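You operate a simulated robot arm through the tools that you are given. There is no shell and no other tool. Be economical: measure what you need, move in short steps, check, and stop when the job is done.

You are at the controls of a simulated robot arm. One attempt, no reset.

Task
Brush the dull end of the blue-taped pipe bright at LO speed.
Fine: set the speed knob, switch the brush on, hold the end in the black ring till it shines, stand the pipe back in its pocket, switch off.
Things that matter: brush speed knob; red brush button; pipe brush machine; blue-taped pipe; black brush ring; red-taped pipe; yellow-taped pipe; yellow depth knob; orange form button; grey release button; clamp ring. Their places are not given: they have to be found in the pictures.

It is judged by the outcome, as a careful person would: the job done as asked, and still so three seconds after it is handed in. It fails if anything else is knocked over, pushed out of place, dropped, spilled or broken.

Robot
A 6-joint arm with a two-finger parallel gripper, fixed in place. Base frame: the origin is at the foot of the arm, x ahead of it, y to its left, z up. Units: m, degrees, N and s.
With the tool pointing down near the work surface it reaches from about 0.14 to 0.58 m from the base axis. Its first joint turns from -66.0 to 66.0 degrees. Payload 2.1 kg.
The TCP is the grasp point between the finger pads, 0.03 m short of the fingertips. In the tool frame z runs along the fingers and y along their closing line. Largest opening 0.094 m; finger width 0.028, thickness 0.01; the body of the gripper, 0.05 by 0.096 m, starts 0.055 m behind the TCP.
Orientation is that of the tool frame in the base frame, as a unit quaternion [x, y, z, w]. With the fingers straight down and closing along the base's y, the tool's x points along the base's -x, its y along +y and its z along -z.

Tools
- The arm moves only by the tool servo_tool. Its argument "commands" is a list of rows, each a list of 3 entries, a list of its own where there are three numbers: the shift along the tool's x, y, z in m, then the turn, a rotation vector about the tool's x, y, z in degrees, then the gripper command, from -1 (shut) to 1 (fully open), values between in proportion. In form: [[[tx, ty, tz], [ax, ay, az], gripper], ...]. A call has 1 to 8 rows; each row is the pose to reach, as a shift and turn from the pose commanded when the call began, along the tool's axes at that moment. Rows are played at 5 a second. More than 0.05 m and 8.6 degrees between two rows, or a gripper value outside its range, and nothing of the call is played. A pose out of reach is approached as far as the arm can. The call stops where the force on the tool passes 90 N (or 10 N more than at its start, if that is more) or the arm is blocked; 0.2 s more then pass. The fingers move at their own pace (about 0.072 m/s each) and stop on an object; they squeeze with about 33 N. The grip force told is the motor's: it shows also when the fingers shut on nothing. Time passes only in rows, and 0.2 s behind the last, so rows that repeat a pose let the fingers close. It gives the time, the measured TCP pose, the force on the tool (base axes), the opening and the grip force at its end, in the units of the frame above (readings bear some noise).
- Cameras (640 x 400 px; columns grow to the right, rows downward): "scene" is fixed at [0.0729, -0.3774, 0.4802]; the picture's right is [0.64, -0.77, 0.00], its down [-0.46, -0.38, -0.80] and it looks along [0.62, 0.51, -0.60] (base axes); focal length 214 px, centre (320, 200). "wrist" rides on the gripper at [-0.037, 0, -0.058] in the tool frame; the picture's right is [0.00, -1.00, 0.00], its down [0.97, 0.00, -0.24] and it looks along [0.24, 0.00, 0.97] (tool axes); focal length 218 px, centre (320, 200).
- capture(camera): a new picture of that camera. No time passes.
- locate(camera, pixels): for up to 12 pixels [column, row] of the newest picture of that camera ("zoom" is the newest enlarged one), the place [x, y, z] in the base frame of the surface seen there, good to about 0.003 m, but the place of the scene camera against the robot may be out by one fixed shift of up to 0.012 m in any direction. No time passes.
- inspect(camera, box): a new picture of the part [left, top, right, bottom] of that camera's present view, enlarged. No time passes.
- close_job(): hands the job in; it is judged then, once.

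Work in short steps. Measure before you move; look again where a grasp or a placing could have gone wrong, and mend it. You have 80 turns and 34 pictures in all, those below and enlarged ones among them. Open the gripper and draw the arm clear of the work before you hand the job in, unless the task says otherwise; then end with one line.

The tools are called by a JSON object that holds its "fn" and its "kwargs". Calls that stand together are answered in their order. servo_tool: Moves the arm, as the interface text tells. Its arguments: {"type":"object","properties":{"commands":{"type":"array"}},"required":["commands"]} The other tools are called the same way: capture (camera) takes a picture; locate (camera, pixels) gives the place of the surface under pixels of a picture; inspect (camera, box) takes an enlarged picture of a part of a camera's view; close_job () hands the job in.

At the start:

```text
time: 0.0
position: [0.2765, -0.2202, 0.3644]
tcp_rot: [-0.001, 1.0, -0.001, 0.0]
contact_force: [0.1, -0.2, 0.5]
width: 0.0943
finger_force: 0.0
```

scene: 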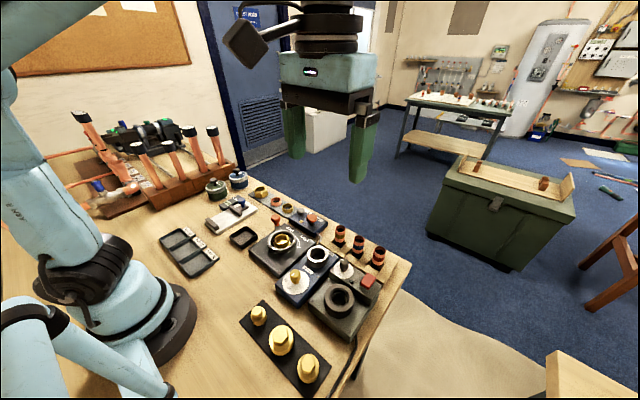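
wrist: 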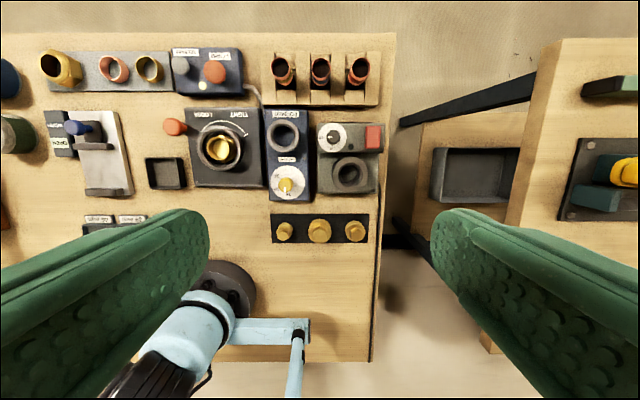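

The wrist view shows the brush machine at about (350,155), with a white-dial knob at (333,137) and a red button at (373,138). The three pipes are at (283,68), (320,68) and (360,68). I'll enlarge both views.

{"fn": "inspect", "kwargs": {"camera": "wrist", "box": [250, 40, 400, 220]}}

{"fn": "inspect", "kwargs": {"camera": "scene", "box": [240, 180, 420, 350]}}

```text
2.22 times, centred on (325, 130) of wrist
```

zoom: 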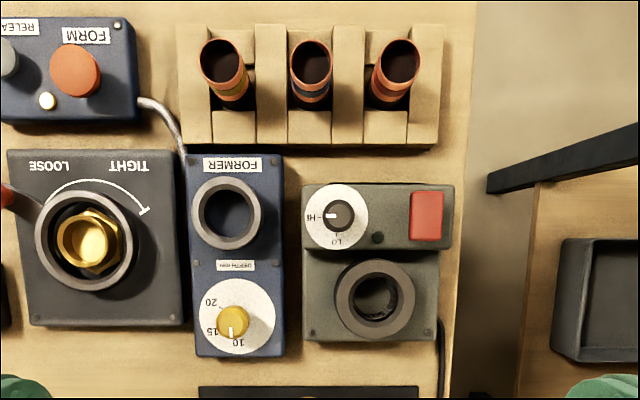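

```text
2.35 times, centred on (330, 265) of scene
```

zoom: 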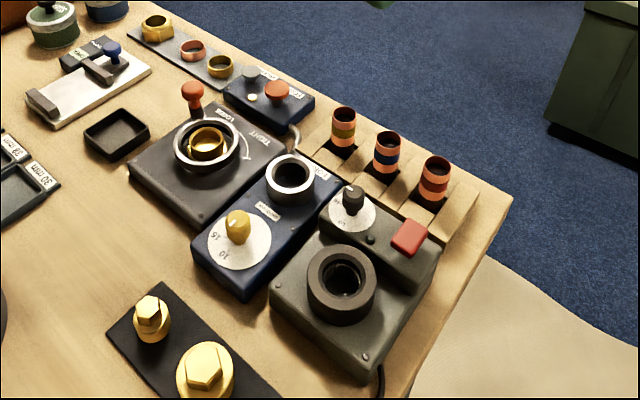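

The blue-taped pipe is in the middle pocket. The knob points at HI (towards +y) and LO is on its -x side. I'll measure the key points in the wrist view.

{"fn": "locate", "kwargs": {"camera": "wrist", "pixels": [[332.7, 136.8], [329, 136.8], [373, 137], [336, 175], [365, 175], [350, 161], [350, 190], [350, 175], [313, 70], [329, 70], [320.5, 60], [320, 84]]}}

{"fn": "locate", "kwargs": {"camera": "zoom", "pixels": [[353, 193], [355, 208], [410, 237], [340, 250], [315, 290], [372, 290], [342, 312], [388, 135], [387, 160], [388, 172], [375, 138], [400, 140]]}}

```text
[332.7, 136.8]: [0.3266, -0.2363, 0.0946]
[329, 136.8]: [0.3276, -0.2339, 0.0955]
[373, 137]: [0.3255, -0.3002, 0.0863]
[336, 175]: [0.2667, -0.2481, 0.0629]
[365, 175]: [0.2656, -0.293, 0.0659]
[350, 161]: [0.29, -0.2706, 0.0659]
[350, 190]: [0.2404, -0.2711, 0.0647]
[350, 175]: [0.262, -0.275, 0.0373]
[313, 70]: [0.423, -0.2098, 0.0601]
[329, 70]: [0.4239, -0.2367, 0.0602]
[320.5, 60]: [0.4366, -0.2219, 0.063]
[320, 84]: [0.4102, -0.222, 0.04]
```

```text
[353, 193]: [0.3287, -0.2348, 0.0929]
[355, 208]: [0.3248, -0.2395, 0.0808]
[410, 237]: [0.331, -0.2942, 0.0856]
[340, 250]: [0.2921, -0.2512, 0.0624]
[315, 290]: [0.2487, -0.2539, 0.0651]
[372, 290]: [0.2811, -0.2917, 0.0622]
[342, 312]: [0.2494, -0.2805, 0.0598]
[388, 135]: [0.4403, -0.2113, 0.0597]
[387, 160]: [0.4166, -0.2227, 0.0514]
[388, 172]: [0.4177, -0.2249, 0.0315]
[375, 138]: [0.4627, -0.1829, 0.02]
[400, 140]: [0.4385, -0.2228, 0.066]
```

The knob is at about (0.327,-0.236) with its top at z 0.095, the ring is at (0.265,-0.271,0.065), and the pipe top is at about (0.424,-0.223,0.062). I'll move above the knob with the fingers partly closed and look closer.

{"fn": "servo_tool", "kwargs": {"commands": [[[-0.013, -0.004, 0.036], [0, 0, 0], 0.3], [[-0.026, -0.008, 0.072], [0, 0, 0], 0], [[-0.038, -0.012, 0.108], [0, 0, 0], -0.1], [[-0.0505, -0.016, 0.144], [0, 0, 0], -0.1], [[-0.0505, -0.016, 0.144], [0, 0, 0], -0.1], [[-0.0505, -0.016, 0.144], [0, 0, 0], -0.1]]}}

{"fn": "capture", "kwargs": {"camera": "wrist"}}

```text
time: 1.4
position: [0.3316, -0.2381, 0.2221]
tcp_rot: [0.0, 1.0, 0.0, 0.001]
contact_force: [-0.6, -0.7, 0.1]
width: 0.0422
finger_force: 0.0
```

```text
29 pictures are left
```

wrist: 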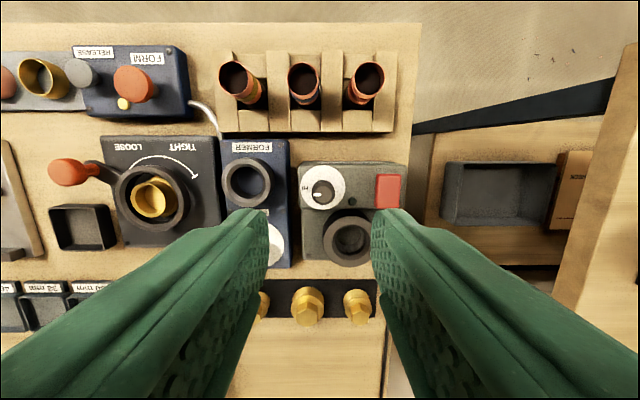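

The knob is now at (323,187) and the pipes at (304,80). I'll enlarge that area to see the pointer, labels and pockets.

{"fn": "inspect", "kwargs": {"camera": "wrist", "box": [215, 45, 415, 215]}}

{"fn": "locate", "kwargs": {"camera": "wrist", "pixels": [[323, 188], [316, 188], [331, 190], [388, 190], [304, 80], [290, 80], [320, 80], [304, 65], [304, 122], [349, 222], [349, 255], [304, 110]]}}

```text
2.35 times, centred on (315, 130) of wrist
```

zoom: 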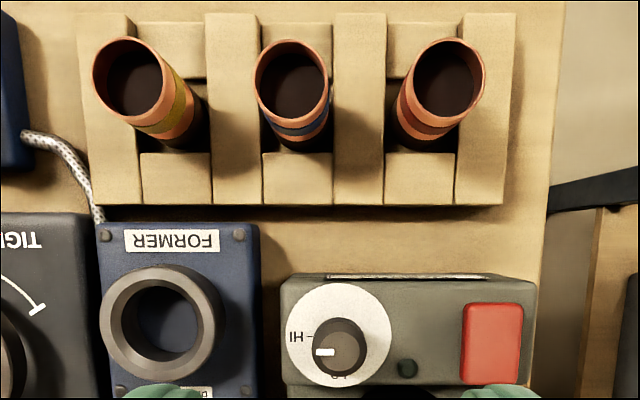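

```text
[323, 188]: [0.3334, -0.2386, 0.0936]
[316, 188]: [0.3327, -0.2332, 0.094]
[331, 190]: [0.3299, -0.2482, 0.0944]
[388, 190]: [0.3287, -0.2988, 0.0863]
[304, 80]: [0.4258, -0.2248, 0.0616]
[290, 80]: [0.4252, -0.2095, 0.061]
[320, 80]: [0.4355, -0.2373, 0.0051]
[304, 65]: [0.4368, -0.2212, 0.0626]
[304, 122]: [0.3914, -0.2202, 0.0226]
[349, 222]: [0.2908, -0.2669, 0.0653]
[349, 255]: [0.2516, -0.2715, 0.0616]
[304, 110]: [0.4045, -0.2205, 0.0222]
```

The knob top is centred at about (0.328,-0.237), roughly 20 mm across and 0.081 to 0.095 high. I'll lower the open fingers around it.

{"fn": "servo_tool", "kwargs": {"commands": [[[0.0035, 0.001, 0.04], [0, 0, 0], -0.05], [[0.0035, 0.001, 0.075], [0, 0, 0], -0.05], [[0.0035, 0.001, 0.095], [0, 0, 0], -0.05], [[0.0035, 0.001, 0.108], [0, 0, 0], -0.05], [[0.0035, 0.001, 0.108], [0, 0, 0], -0.05]]}}

{"fn": "inspect", "kwargs": {"camera": "wrist", "box": [220, 100, 420, 300]}}

```text
time: 2.6
position: [0.3237, -0.2351, 0.1109]
tcp_rot: [-0.001, 1.0, 0.0, 0.0]
contact_force: [-0.6, 0.0, 0.0]
width: 0.0449
finger_force: 0.1
```

```text
2.00 times, centred on (320, 200) of wrist
```

zoom: 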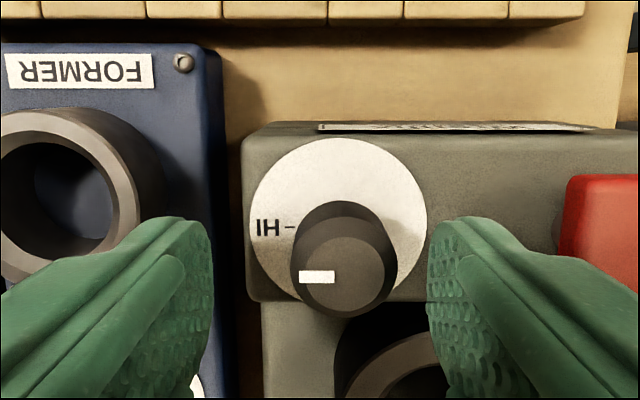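

The knob top sits about 4 mm towards +x and 4.6 mm towards -y from the TCP line. I'll correct for that and close on it.

{"fn": "servo_tool", "kwargs": {"commands": [[[-0.0043, -0.0046, 0.0], [0, 0, 0], -0.05], [[-0.0043, -0.0046, 0.0], [0, 0, 0], -0.3], [[-0.0043, -0.0046, 0.0], [0, 0, 0], -0.6], [[-0.0043, -0.0046, 0.0], [0, 0, 0], -1], [[-0.0043, -0.0046, 0.0], [0, 0, 0], -1], [[-0.0043, -0.0046, 0.0], [0, 0, 0], -1]]}}

```text
time: 4.0
position: [0.3288, -0.239, 0.1114]
tcp_rot: [0.0, 1.0, 0.001, 0.0]
contact_force: [-0.6, 2.4, -1.2]
width: 0.0205
finger_force: 45.2
```

The fingers hold the knob at 20.5 mm opening with little side force. I'll turn it -48° about tool z, which is anticlockwise seen from above.

{"fn": "servo_tool", "kwargs": {"commands": [[[0, 0, 0], [0, 0, -8], -1], [[0, 0, 0], [0, 0, -16], -1], [[0, 0, 0], [0, 0, -24], -1], [[0, 0, 0], [0, 0, -32], -1], [[0, 0, 0], [0, 0, -40], -1], [[0, 0, 0], [0, 0, -48], -1]]}}

{"fn": "inspect", "kwargs": {"camera": "wrist", "box": [220, 100, 420, 300]}}

```text
time: 5.4
position: [0.3282, -0.2396, 0.1117]
tcp_rot: [-0.407, 0.913, 0.001, -0.001]
contact_force: [-10.7, 5.9, -38.1]
width: 0.0206
finger_force: 44.7
```

```text
2.00 times, centred on (320, 200) of wrist
```

zoom: 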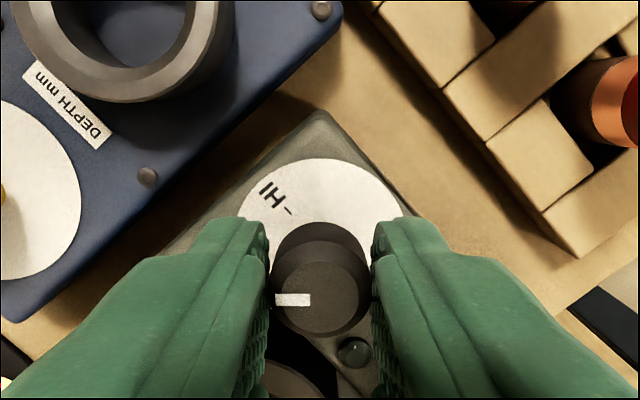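

The pointer has turned with the gripper. I'll turn the remaining 42°.

{"fn": "servo_tool", "kwargs": {"commands": [[[0, 0, 0], [0, 0, -8], -1], [[0, 0, 0], [0, 0, -16], -1], [[0, 0, 0], [0, 0, -24], -1], [[0, 0, 0], [0, 0, -32], -1], [[0, 0, 0], [0, 0, -38], -1], [[0, 0, 0], [0, 0, -42], -1], [[0, 0, 0], [0, 0, -42], -1]]}}

{"fn": "inspect", "kwargs": {"camera": "wrist", "box": [220, 100, 420, 300]}}

```text
time: 7.0
position: [0.3277, -0.2386, 0.1113]
tcp_rot: [-0.707, 0.707, 0.004, -0.002]
contact_force: [-22.2, 14.6, -27.2]
width: 0.0204
finger_force: 44.7
```

```text
2.00 times, centred on (320, 200) of wrist
```

zoom: 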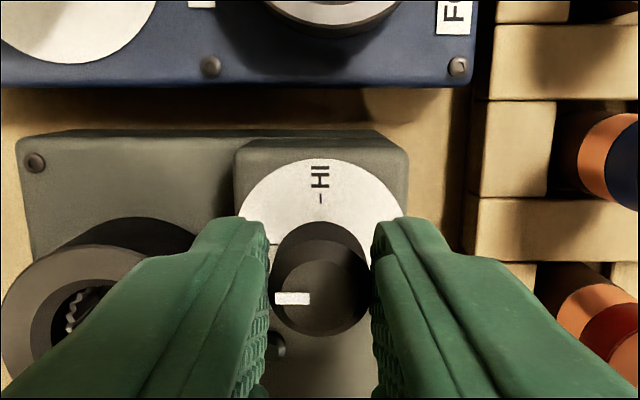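

The pointer is at the LO side. I'll release, rise and check it.

{"fn": "servo_tool", "kwargs": {"commands": [[[0, 0, 0], [0, 0, 0], -0.3], [[0, 0, 0], [0, 0, 0], -0.05], [[0, 0, -0.03], [0, 0, 0], -0.05], [[0, 0, -0.07], [0, 0, 0], -0.05], [[0.02, 0, -0.07], [0, 0, 0], -0.05], [[0.04, 0, -0.07], [0, 0, 0], -0.3], [[0.06, 0, -0.07], [0, 0, 0], -1], [[0.06, 0, -0.07], [0, 0, 0], -1]]}}

{"fn": "capture", "kwargs": {"camera": "wrist"}}

```text
time: 8.8
position: [0.329, -0.3026, 0.1819]
tcp_rot: [-0.707, 0.707, 0.0, -0.001]
contact_force: [-0.4, -0.8, 0.5]
width: 0.0
finger_force: 32.9
```

```text
24 pictures are left
```

wrist: 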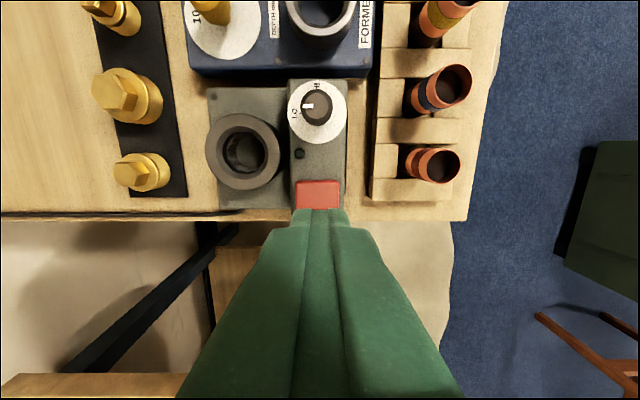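

The knob points at LO. Next I'll locate the button, ring and blue pipe in this view, where image right is +x and down is -y.

{"fn": "locate", "kwargs": {"camera": "wrist", "pixels": [[319, 195], [300, 195], [338, 195], [243, 118], [243, 186], [207, 150], [278, 150], [455, 66], [469, 85], [440, 98], [432, 90], [446, 88]]}}

{"fn": "inspect", "kwargs": {"camera": "wrist", "box": [200, 50, 500, 220]}}

```text
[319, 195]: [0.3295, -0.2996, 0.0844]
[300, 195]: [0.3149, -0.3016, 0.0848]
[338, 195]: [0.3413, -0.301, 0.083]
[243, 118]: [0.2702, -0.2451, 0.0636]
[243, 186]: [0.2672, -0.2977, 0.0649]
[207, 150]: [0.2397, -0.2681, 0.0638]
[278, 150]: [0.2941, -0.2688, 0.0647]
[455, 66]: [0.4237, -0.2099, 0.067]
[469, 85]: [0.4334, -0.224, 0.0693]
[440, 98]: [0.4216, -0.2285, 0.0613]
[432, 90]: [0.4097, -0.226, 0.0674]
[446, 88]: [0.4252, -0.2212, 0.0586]
```

```text
2.13 times, centred on (350, 135) of wrist
```

zoom: 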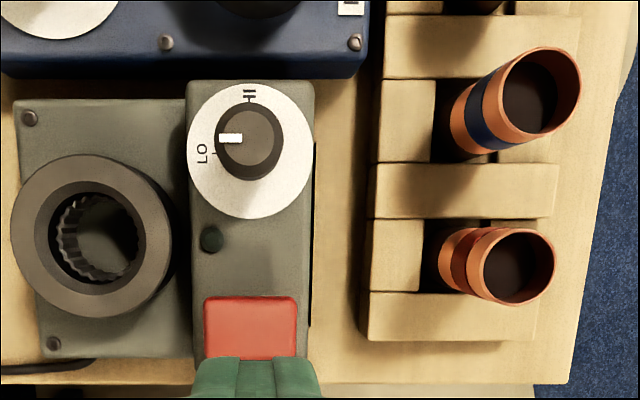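

The ring is centred at (0.268,-0.271), and the closed fingers are right over the button at (0.328,-0.300), whose top is at z 0.0845. I'll descend and press lightly.

{"fn": "servo_tool", "kwargs": {"commands": [[[0, 0, 0.04], [0, 0, 0], -1], [[0, 0, 0.062], [0, 0, 0], -1], [[0, 0, 0.066], [0, 0, 0], -1], [[0, 0, 0.069], [0, 0, 0], -1], [[0, 0, 0.071], [0, 0, 0], -1]]}}

{"fn": "inspect", "kwargs": {"camera": "scene", "box": [270, 210, 420, 350]}}

```text
time: 10.0
position: [0.3298, -0.2997, 0.1129]
tcp_rot: [0.707, -0.707, 0.0, 0.0]
contact_force: [-1.6, 0.2, 1.8]
width: 0.0002
finger_force: 32.6
```

```text
2.86 times, centred on (345, 280) of scene
```

zoom: 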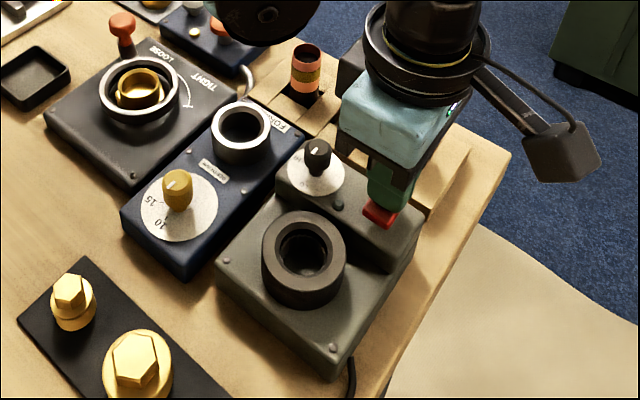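

The fingers are barely in contact (1.8 N) and the lamp is still dark. I'll press a few mm further.

{"fn": "servo_tool", "kwargs": {"commands": [[[0, 0, 0.002], [0, 0, 0], -1], [[0, 0, 0.004], [0, 0, 0], -1]]}}

{"fn": "inspect", "kwargs": {"camera": "scene", "box": [270, 210, 420, 350]}}

```text
time: 10.6
position: [0.3296, -0.3014, 0.1068]
tcp_rot: [-0.707, 0.707, 0.0, 0.0]
contact_force: [0.9, 2.8, 3.6]
width: 0.0001
finger_force: 33.1
```

```text
2.86 times, centred on (345, 280) of scene
```

zoom: 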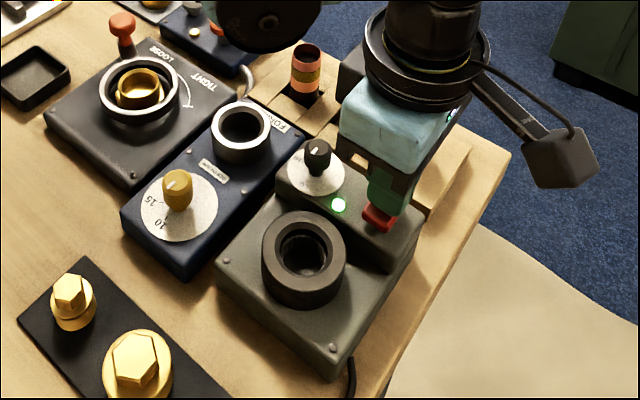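

The lamp is green, so the brush is on at LO. I'll rise and move over the blue-taped pipe, opening the fingers partly so they close along x.

{"fn": "servo_tool", "kwargs": {"commands": [[[0, 0, -0.04], [0, 0, 0], -1], [[0, 0, -0.08], [0, 0, 0], -1], [[-0.02, -0.03, -0.08], [0, 0, 0], -0.5], [[-0.05, -0.06, -0.08], [0, 0, 0], 0.1], [[-0.077, -0.096, -0.08], [0, 0, 0], 0.2], [[-0.077, -0.096, -0.08], [0, 0, 0], 0.2]]}}

{"fn": "capture", "kwargs": {"camera": "wrist"}}

{"fn": "inspect", "kwargs": {"camera": "scene", "box": [300, 210, 420, 310]}}

```text
time: 12.0
position: [0.4231, -0.2193, 0.1877]
tcp_rot: [0.708, -0.707, 0.0, 0.0]
contact_force: [-0.1, 0.1, -0.9]
width: 0.0564
finger_force: 0.1
```

```text
20 pictures are left
```

wrist: 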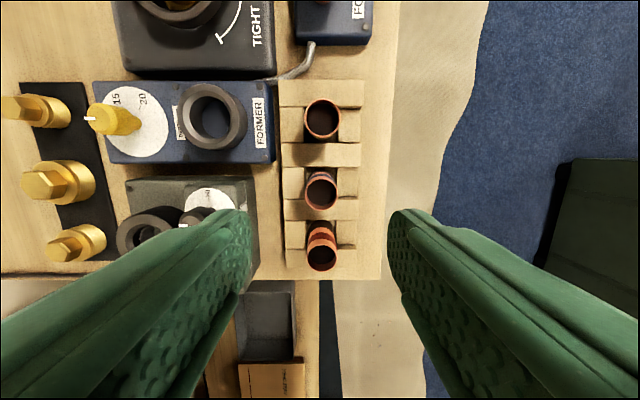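

```text
4.00 times, centred on (360, 260) of scene
```

zoom: 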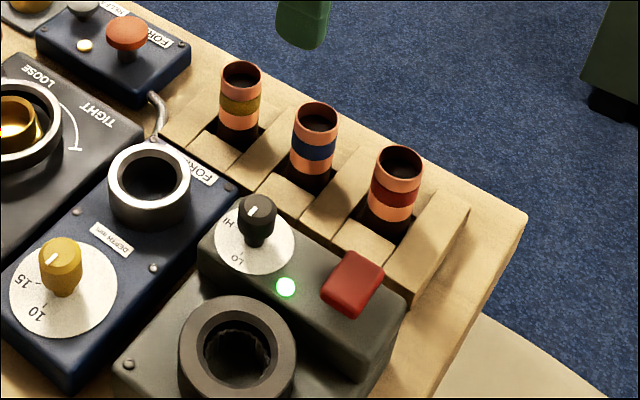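

The machine is still on, and the blue pipe's rim is at about (321,190). I'll measure the rim precisely.

{"fn": "inspect", "kwargs": {"camera": "wrist", "box": [270, 80, 370, 280]}}

{"fn": "locate", "kwargs": {"camera": "wrist", "pixels": [[306, 190], [336, 190], [321, 175], [321, 206], [321, 190], [321, 172], [304, 120], [340, 120], [306, 255], [335, 255], [320, 225], [290, 190]]}}

```text
2.00 times, centred on (320, 180) of wrist
```

zoom: 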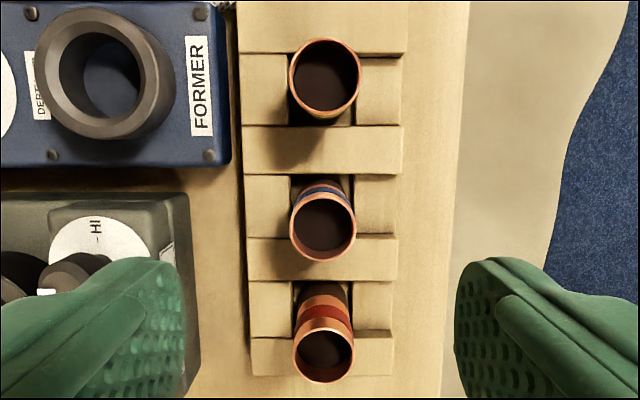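

```text
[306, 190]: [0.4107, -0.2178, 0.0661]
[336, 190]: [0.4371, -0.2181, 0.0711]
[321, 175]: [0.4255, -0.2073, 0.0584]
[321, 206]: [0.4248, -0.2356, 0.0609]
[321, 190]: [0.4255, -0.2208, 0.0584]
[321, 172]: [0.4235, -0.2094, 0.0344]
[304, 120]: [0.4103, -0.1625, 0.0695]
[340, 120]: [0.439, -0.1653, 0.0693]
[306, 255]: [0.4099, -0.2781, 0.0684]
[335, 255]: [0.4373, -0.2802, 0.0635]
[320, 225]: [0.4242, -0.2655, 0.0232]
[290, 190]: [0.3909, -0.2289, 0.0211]
```

The pipe is centred at about (0.4245,-0.222), 28 mm across, rim at z 0.068; the pocket block is at 0.022. I'll lower the TCP to z 0.066 and grip.

{"fn": "servo_tool", "kwargs": {"commands": [[[0, -0.001, 0.045], [0, 0, 0], 0.2], [[0, -0.001, 0.085], [0, 0, 0], 0.2], [[0, -0.001, 0.11], [0, 0, 0], 0.2], [[0, -0.001, 0.121], [0, 0, 0], 0.2], [[0, -0.001, 0.121], [0, 0, 0], -0.2], [[0, -0.001, 0.121], [0, 0, 0], -1], [[0, -0.001, 0.121], [0, 0, 0], -1], [[0, -0.001, 0.121], [0, 0, 0], -1]]}}

```text
time: 13.8
position: [0.4275, -0.2244, 0.0662]
tcp_rot: [0.708, -0.707, 0.0, 0.0]
contact_force: [0.7, -0.3, 0.8]
width: 0.0266
finger_force: 32.9
```

It is gripped at 26.6 mm. I'll lift straight up 0.10 m and look at it.

{"fn": "servo_tool", "kwargs": {"commands": [[[0, 0, -0.02], [0, 0, 0], -1], [[0, 0, -0.06], [0, 0, 0], -1], [[0, 0, -0.1], [0, 0, 0], -1], [[0, 0, -0.1], [0, 0, 0], -1]]}}

{"fn": "inspect", "kwargs": {"camera": "scene", "box": [310, 160, 430, 280]}}

{"fn": "capture", "kwargs": {"camera": "wrist"}}

```text
time: 14.8
position: [0.4267, -0.2253, 0.1688]
tcp_rot: [0.707, -0.707, 0.0, 0.0]
contact_force: [0.0, 0.2, -0.8]
width: 0.0264
finger_force: 32.7
```

```text
3.33 times, centred on (370, 220) of scene
```

zoom: 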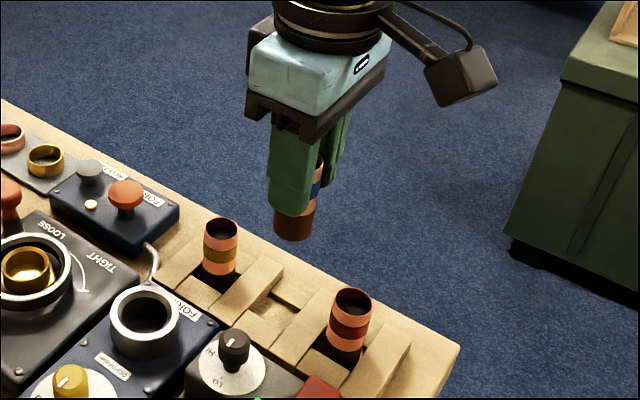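

```text
16 pictures are left
```

wrist: 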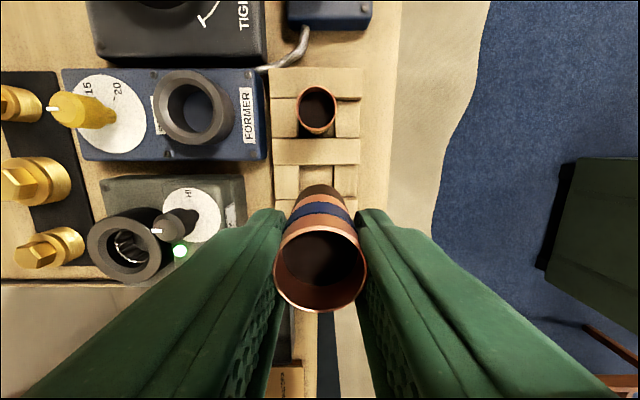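

The pipe's lower end is dull brown and the machine is still on. I'll carry the pipe to a spot just on the -y side of the ring, so the wrist camera looks straight down on the ring.

{"fn": "servo_tool", "kwargs": {"commands": [[[0, 0, -0.02], [0, 0, 0], -1], [[0.02, 0.035, -0.02], [0, 0, 0], -1], [[0.04, 0.075, -0.02], [0, 0, 0], -1], [[0.06, 0.11, -0.02], [0, 0, 0], -1], [[0.08, 0.14, -0.02], [0, 0, 0], -1], [[0.087, 0.1583, -0.02], [0, 0, 0], -1], [[0.087, 0.1583, -0.02], [0, 0, 0], -1]]}}

{"fn": "capture", "kwargs": {"camera": "wrist"}}

```text
time: 16.4
position: [0.2678, -0.3079, 0.1863]
tcp_rot: [0.707, -0.707, 0.0, 0.0]
contact_force: [-0.4, 0.6, -1.0]
width: 0.0267
finger_force: 32.9
```

```text
15 pictures are left
```

wrist: 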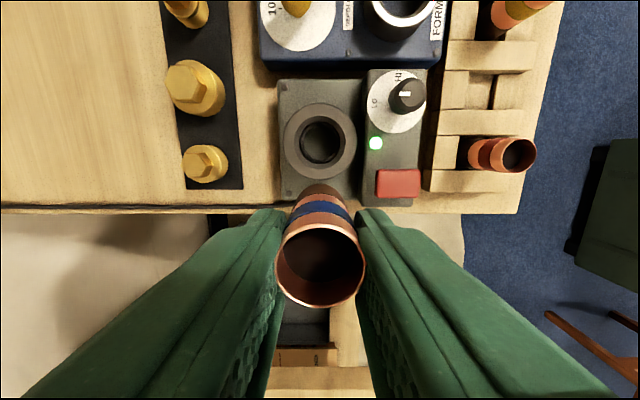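

The ring is centred at (320,140), in line with the pipe in x. I'll enlarge to find the pipe's exact offset in the grip.

{"fn": "inspect", "kwargs": {"camera": "wrist", "box": [240, 90, 400, 320]}}

{"fn": "locate", "kwargs": {"camera": "wrist", "pixels": [[320, 106], [320, 172], [288, 140], [352, 140], [320, 140], [320, 188], [320, 205], [320, 221], [320, 226], [320, 305], [280, 266], [360, 266]]}}

```text
1.74 times, centred on (320, 205) of wrist
```

zoom: 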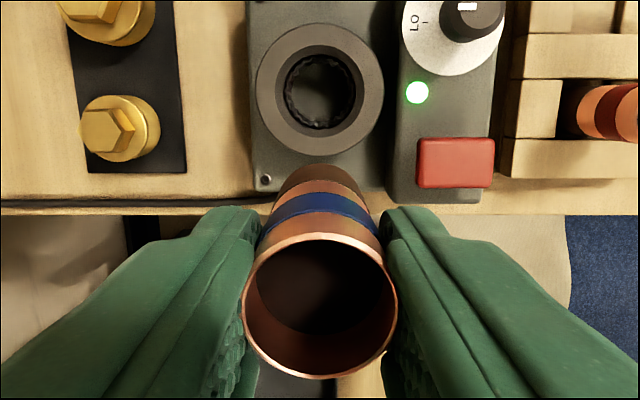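

```text
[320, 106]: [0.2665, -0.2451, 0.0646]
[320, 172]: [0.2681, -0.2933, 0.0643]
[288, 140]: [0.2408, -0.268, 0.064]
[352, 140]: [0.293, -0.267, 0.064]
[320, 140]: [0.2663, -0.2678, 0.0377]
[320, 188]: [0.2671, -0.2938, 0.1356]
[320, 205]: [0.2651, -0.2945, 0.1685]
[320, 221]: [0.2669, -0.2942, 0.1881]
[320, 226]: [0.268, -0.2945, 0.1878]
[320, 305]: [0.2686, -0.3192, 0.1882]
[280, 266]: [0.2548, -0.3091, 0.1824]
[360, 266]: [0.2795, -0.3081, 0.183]
```

The pipe axis is at (0.267,-0.307), vertical, and the ring is at (0.267,-0.269) with its floor near z 0.038. I'll shift 38 mm in +y, then lower to just above the ring.

{"fn": "servo_tool", "kwargs": {"commands": [[[-0.0383, 0, 0], [0, 0, 0], -1], [[-0.0383, 0, 0.035], [0, 0, 0], -1], [[-0.0383, 0, 0.055], [0, 0, 0], -1], [[-0.0383, 0, 0.055], [0, 0, 0], -1]]}}

{"fn": "capture", "kwargs": {"camera": "wrist"}}

{"fn": "inspect", "kwargs": {"camera": "scene", "box": [280, 210, 400, 350]}}

```text
time: 17.4
position: [0.2684, -0.2703, 0.1313]
tcp_rot: [-0.706, 0.708, 0.0, 0.001]
contact_force: [-0.3, -0.8, -0.3]
width: 0.0267
finger_force: 32.9
```

```text
13 pictures are left
```

wrist: 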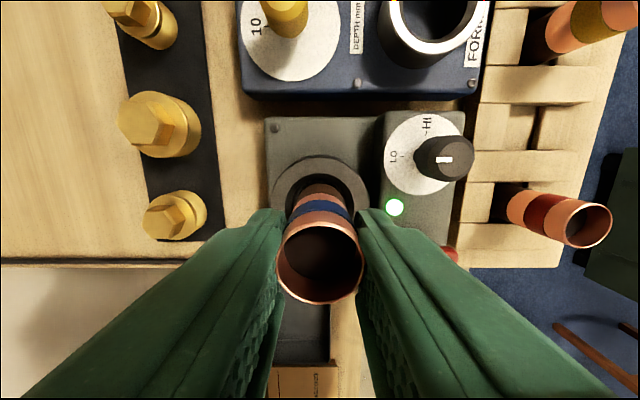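

```text
2.86 times, centred on (340, 280) of scene
```

zoom: 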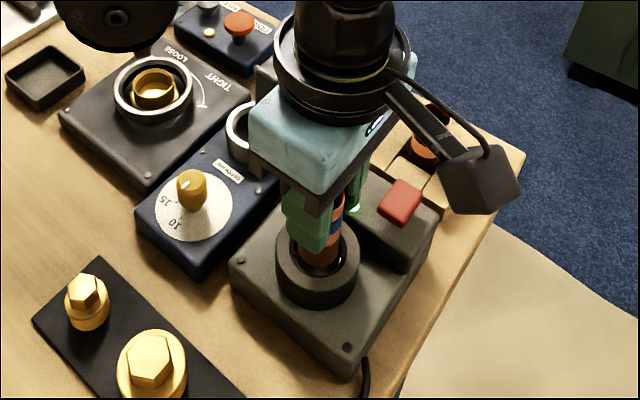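

The pipe end is centred over the bore. I'll lower it gently, watching the force.

{"fn": "servo_tool", "kwargs": {"commands": [[[0, 0, 0.006], [0, 0, 0], -1], [[0, 0, 0.01], [0, 0, 0], -1], [[0, 0, 0.014], [0, 0, 0], -1], [[0, 0, 0.018], [0, 0, 0], -1]]}}

```text
time: 18.4
position: [0.2674, -0.2738, 0.1143]
tcp_rot: [-0.707, 0.707, 0.0, 0.0]
contact_force: [0.2, 0.1, -1.8]
width: 0.0265
finger_force: 32.9
```

There is no contact force and the pipe is about 12 mm inside. I'll go about 10 mm deeper and hold.

{"fn": "servo_tool", "kwargs": {"commands": [[[0, 0, 0.004], [0, 0, 0], -1], [[0, 0, 0.007], [0, 0, 0], -1], [[0, 0, 0.01], [0, 0, 0], -1], [[0, 0, 0.01], [0, 0, 0], -1], [[0, 0, 0.01], [0, 0, 0], -1], [[0, 0, 0.01], [0, 0, 0], -1], [[0, 0, 0.01], [0, 0, 0], -1], [[0, 0, 0.01], [0, 0, 0], -1]]}}

{"fn": "inspect", "kwargs": {"camera": "scene", "box": [280, 210, 400, 350]}}

```text
time: 20.2
position: [0.2667, -0.2734, 0.1053]
tcp_rot: [-0.707, 0.707, -0.001, -0.001]
contact_force: [1.1, 0.0, -0.6]
width: 0.0264
finger_force: 33.1
```

```text
2.86 times, centred on (340, 280) of scene
```

zoom: 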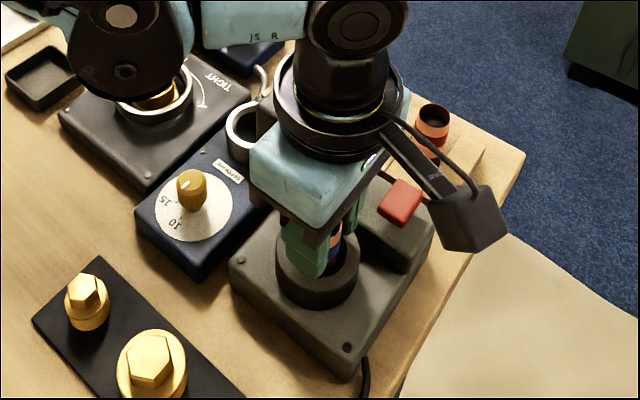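

The end is in the ring. I'll hold a bit longer, then lift to check the shine.

{"fn": "servo_tool", "kwargs": {"commands": [[[0, 0, 0], [0, 0, 0], -1], [[0, 0, 0], [0, 0, 0], -1], [[0, 0, 0], [0, 0, 0], -1], [[0, 0, 0], [0, 0, 0], -1], [[0, 0, 0], [0, 0, 0], -1], [[0, 0, 0], [0, 0, 0], -1], [[0, 0, 0], [0, 0, 0], -1], [[0, 0, 0], [0, 0, 0], -1]]}}

{"fn": "servo_tool", "kwargs": {"commands": [[[0, 0, -0.015], [0, 0, 0], -1], [[0, 0, -0.035], [0, 0, 0], -1], [[0, 0, -0.05], [0, 0, 0], -1]]}}

{"fn": "inspect", "kwargs": {"camera": "scene", "box": [300, 210, 380, 310]}}

```text
time: 22.0
position: [0.2676, -0.2731, 0.1033]
tcp_rot: [-0.707, 0.707, 0.0, 0.0]
contact_force: [0.4, -0.2, -0.2]
width: 0.0265
finger_force: 33.0
```

```text
time: 22.8
position: [0.2663, -0.2717, 0.1534]
tcp_rot: [0.707, -0.707, 0.0, 0.0]
contact_force: [0.4, -0.5, -0.4]
width: 0.0266
finger_force: 33.1
```

```text
4.00 times, centred on (340, 260) of scene
```

zoom: 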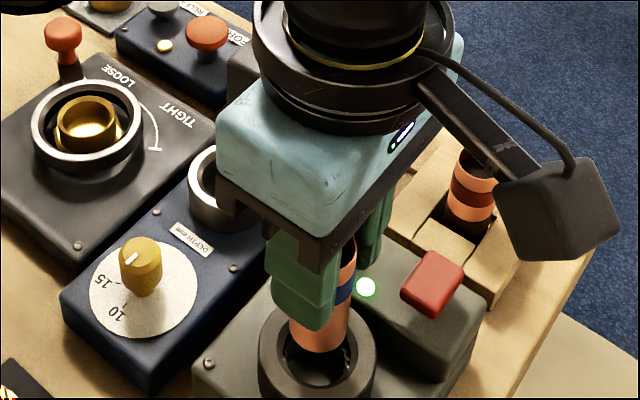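

The end now looks bright copper. I'll raise it and carry it back above its pocket at command (0.4248,-0.2228).

{"fn": "servo_tool", "kwargs": {"commands": [[[0, 0, -0.033], [0, 0, 0], -1], [[-0.012, -0.04, -0.033], [0, 0, 0], -1], [[-0.024, -0.08, -0.033], [0, 0, 0], -1], [[-0.036, -0.12, -0.033], [0, 0, 0], -1], [[-0.0487, -0.1583, -0.033], [0, 0, 0], -1], [[-0.0487, -0.1583, -0.033], [0, 0, 0], -1]]}}

{"fn": "inspect", "kwargs": {"camera": "scene", "box": [310, 160, 430, 280]}}

{"fn": "capture", "kwargs": {"camera": "wrist"}}

```text
time: 24.2
position: [0.4274, -0.2225, 0.189]
tcp_rot: [0.707, -0.707, 0.0, 0.0]
contact_force: [0.4, 0.1, -0.1]
width: 0.0264
finger_force: 33.0
```

```text
3.33 times, centred on (370, 220) of scene
```

zoom: 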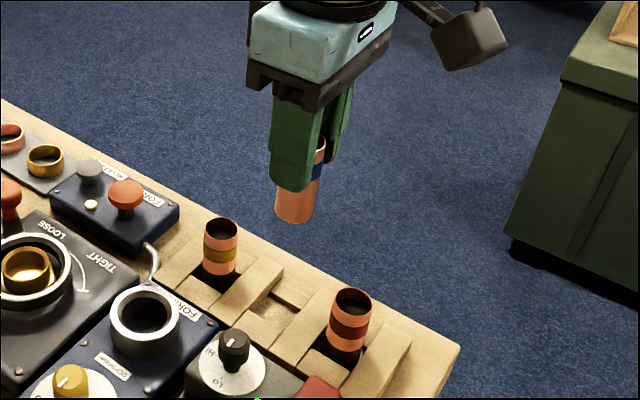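

```text
8 pictures are left
```

wrist: 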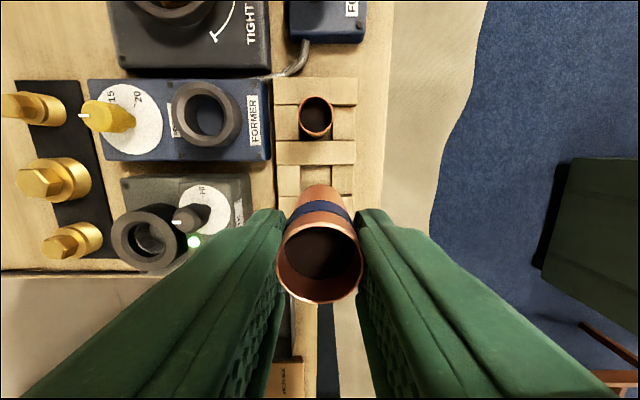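

The end is fully bright. I'll lower the pipe along the same path it came out by, watching the force near the bottom.

{"fn": "servo_tool", "kwargs": {"commands": [[[0, 0, 0.04], [0, 0, 0], -1], [[0, 0, 0.08], [0, 0, 0], -1], [[0, 0, 0.098], [0, 0, 0], -1], [[0, 0, 0.108], [0, 0, 0], -1], [[0, 0, 0.115], [0, 0, 0], -1], [[0, 0, 0.1195], [0, 0, 0], -1], [[0, 0, 0.1195], [0, 0, 0], -1]]}}

```text
time: 25.8
position: [0.4269, -0.2232, 0.067]
tcp_rot: [0.708, -0.707, 0.0, 0.0]
contact_force: [0.7, 2.2, 25.5]
width: 0.0267
finger_force: 33.2
```

It bottomed at z 0.067, the original grasp height, with 25 N on the floor. I'll ease off a hair, open and withdraw upwards.

{"fn": "servo_tool", "kwargs": {"commands": [[[0, 0, -0.001], [0, 0, 0], -1], [[0, 0, -0.001], [0, 0, 0], -0.3], [[0, 0, -0.001], [0, 0, 0], 0.2], [[0, 0, -0.001], [0, 0, 0], 0.2], [[0, 0, -0.03], [0, 0, 0], 0.2], [[0, 0, -0.07], [0, 0, 0], 0.2], [[0, 0, -0.11], [0, 0, 0], 0.2], [[0, 0, -0.13], [0, 0, 0], 0.2]]}}

{"fn": "capture", "kwargs": {"camera": "wrist"}}

```text
time: 27.6
position: [0.4262, -0.2215, 0.1985]
tcp_rot: [0.707, -0.707, 0.0, 0.001]
contact_force: [0.4, 0.2, 0.2]
width: 0.0563
finger_force: 0.1
```

```text
7 pictures are left
```

wrist: 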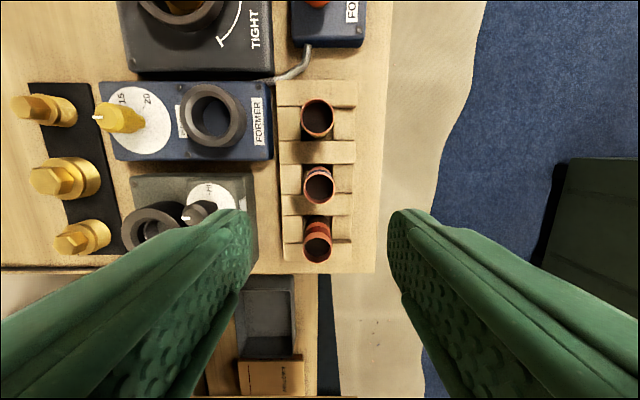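

The blue pipe stands in its pocket like its neighbours. I'll go back above the red button with the fingers shut.

{"fn": "servo_tool", "kwargs": {"commands": [[[0.026, 0.032, 0], [0, 0, 0], -0.3], [[0.052, 0.064, 0], [0, 0, 0], -1], [[0.077, 0.097, 0], [0, 0, 0], -1], [[0.077, 0.097, 0.03], [0, 0, 0], -1], [[0.077, 0.097, 0.06], [0, 0, 0], -1], [[0.077, 0.097, 0.075], [0, 0, 0], -1], [[0.077, 0.097, 0.075], [0, 0, 0], -1]]}}

```text
time: 29.2
position: [0.3281, -0.2979, 0.1213]
tcp_rot: [0.707, -0.707, 0.0, 0.0]
contact_force: [0.0, -0.2, 0.0]
width: 0.0001
finger_force: 32.6
```

The shut fingers are above the button. I'll press to the depth that worked before (command z about 0.107), then rise.

{"fn": "servo_tool", "kwargs": {"commands": [[[0, 0, 0.008], [0, 0, 0], -1], [[0, 0, 0.0115], [0, 0, 0], -1], [[0, 0, 0.0145], [0, 0, 0], -1], [[0, 0, 0.005], [0, 0, 0], -1], [[0, 0, -0.03], [0, 0, 0], -1], [[0, 0, -0.07], [0, 0, 0], -1], [[0.0, 0, -0.11], [0, 0, 0], -0.5]]}}

{"fn": "capture", "kwargs": {"camera": "wrist"}}

```text
time: 30.8
position: [0.3291, -0.297, 0.2313]
tcp_rot: [-0.707, 0.707, 0.001, -0.001]
contact_force: [0.3, 0.1, -0.1]
width: 0.0236
finger_force: 0.0
```

```text
6 pictures are left
```

wrist: 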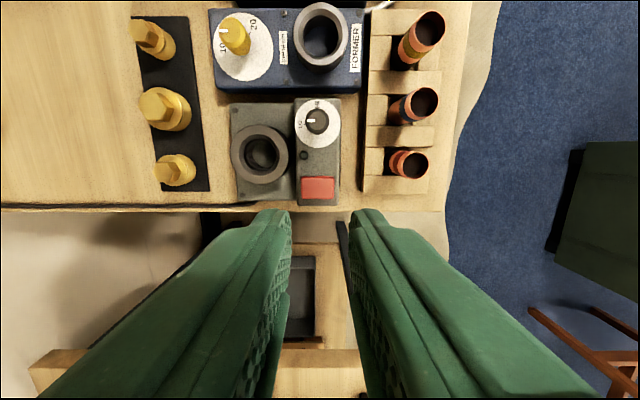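

The lamp at (303,156) is dark, so the brush is off. I'll draw the arm clear, open the gripper, and confirm with a scene picture.

{"fn": "servo_tool", "kwargs": {"commands": [[[0, 0.02, -0.04], [0, 0, 0], 0], [[-0.02, 0.05, -0.07], [0, 0, 0], 0.6], [[-0.03, 0.08, -0.1], [0, 0, 0], 1], [[-0.03, 0.08, -0.1], [0, 0, 0], 1]]}}

{"fn": "inspect", "kwargs": {"camera": "scene", "box": [280, 200, 420, 320]}}

```text
time: 31.8
position: [0.2492, -0.2694, 0.3342]
tcp_rot: [-0.707, 0.707, 0.001, 0.0]
contact_force: [0.5, -0.1, 0.1]
width: 0.0939
finger_force: 0.2
```

```text
3.33 times, centred on (350, 260) of scene
```

zoom: 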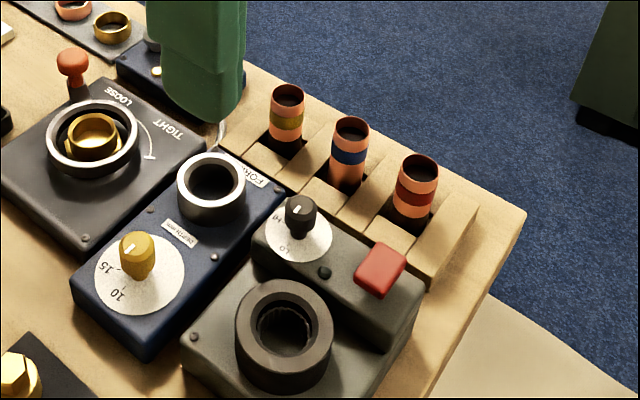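

The picture shows the pipe standing in its pocket, the lamp dark, the knob at LO and everything else in place. I'll hand the job in.

{"fn": "close_job", "kwargs": {}}

```text
The job is handed in.
```

The blue-taped pipe's dull end is brushed bright at LO speed, the pipe is standing back in its pocket, and the brush is switched off.
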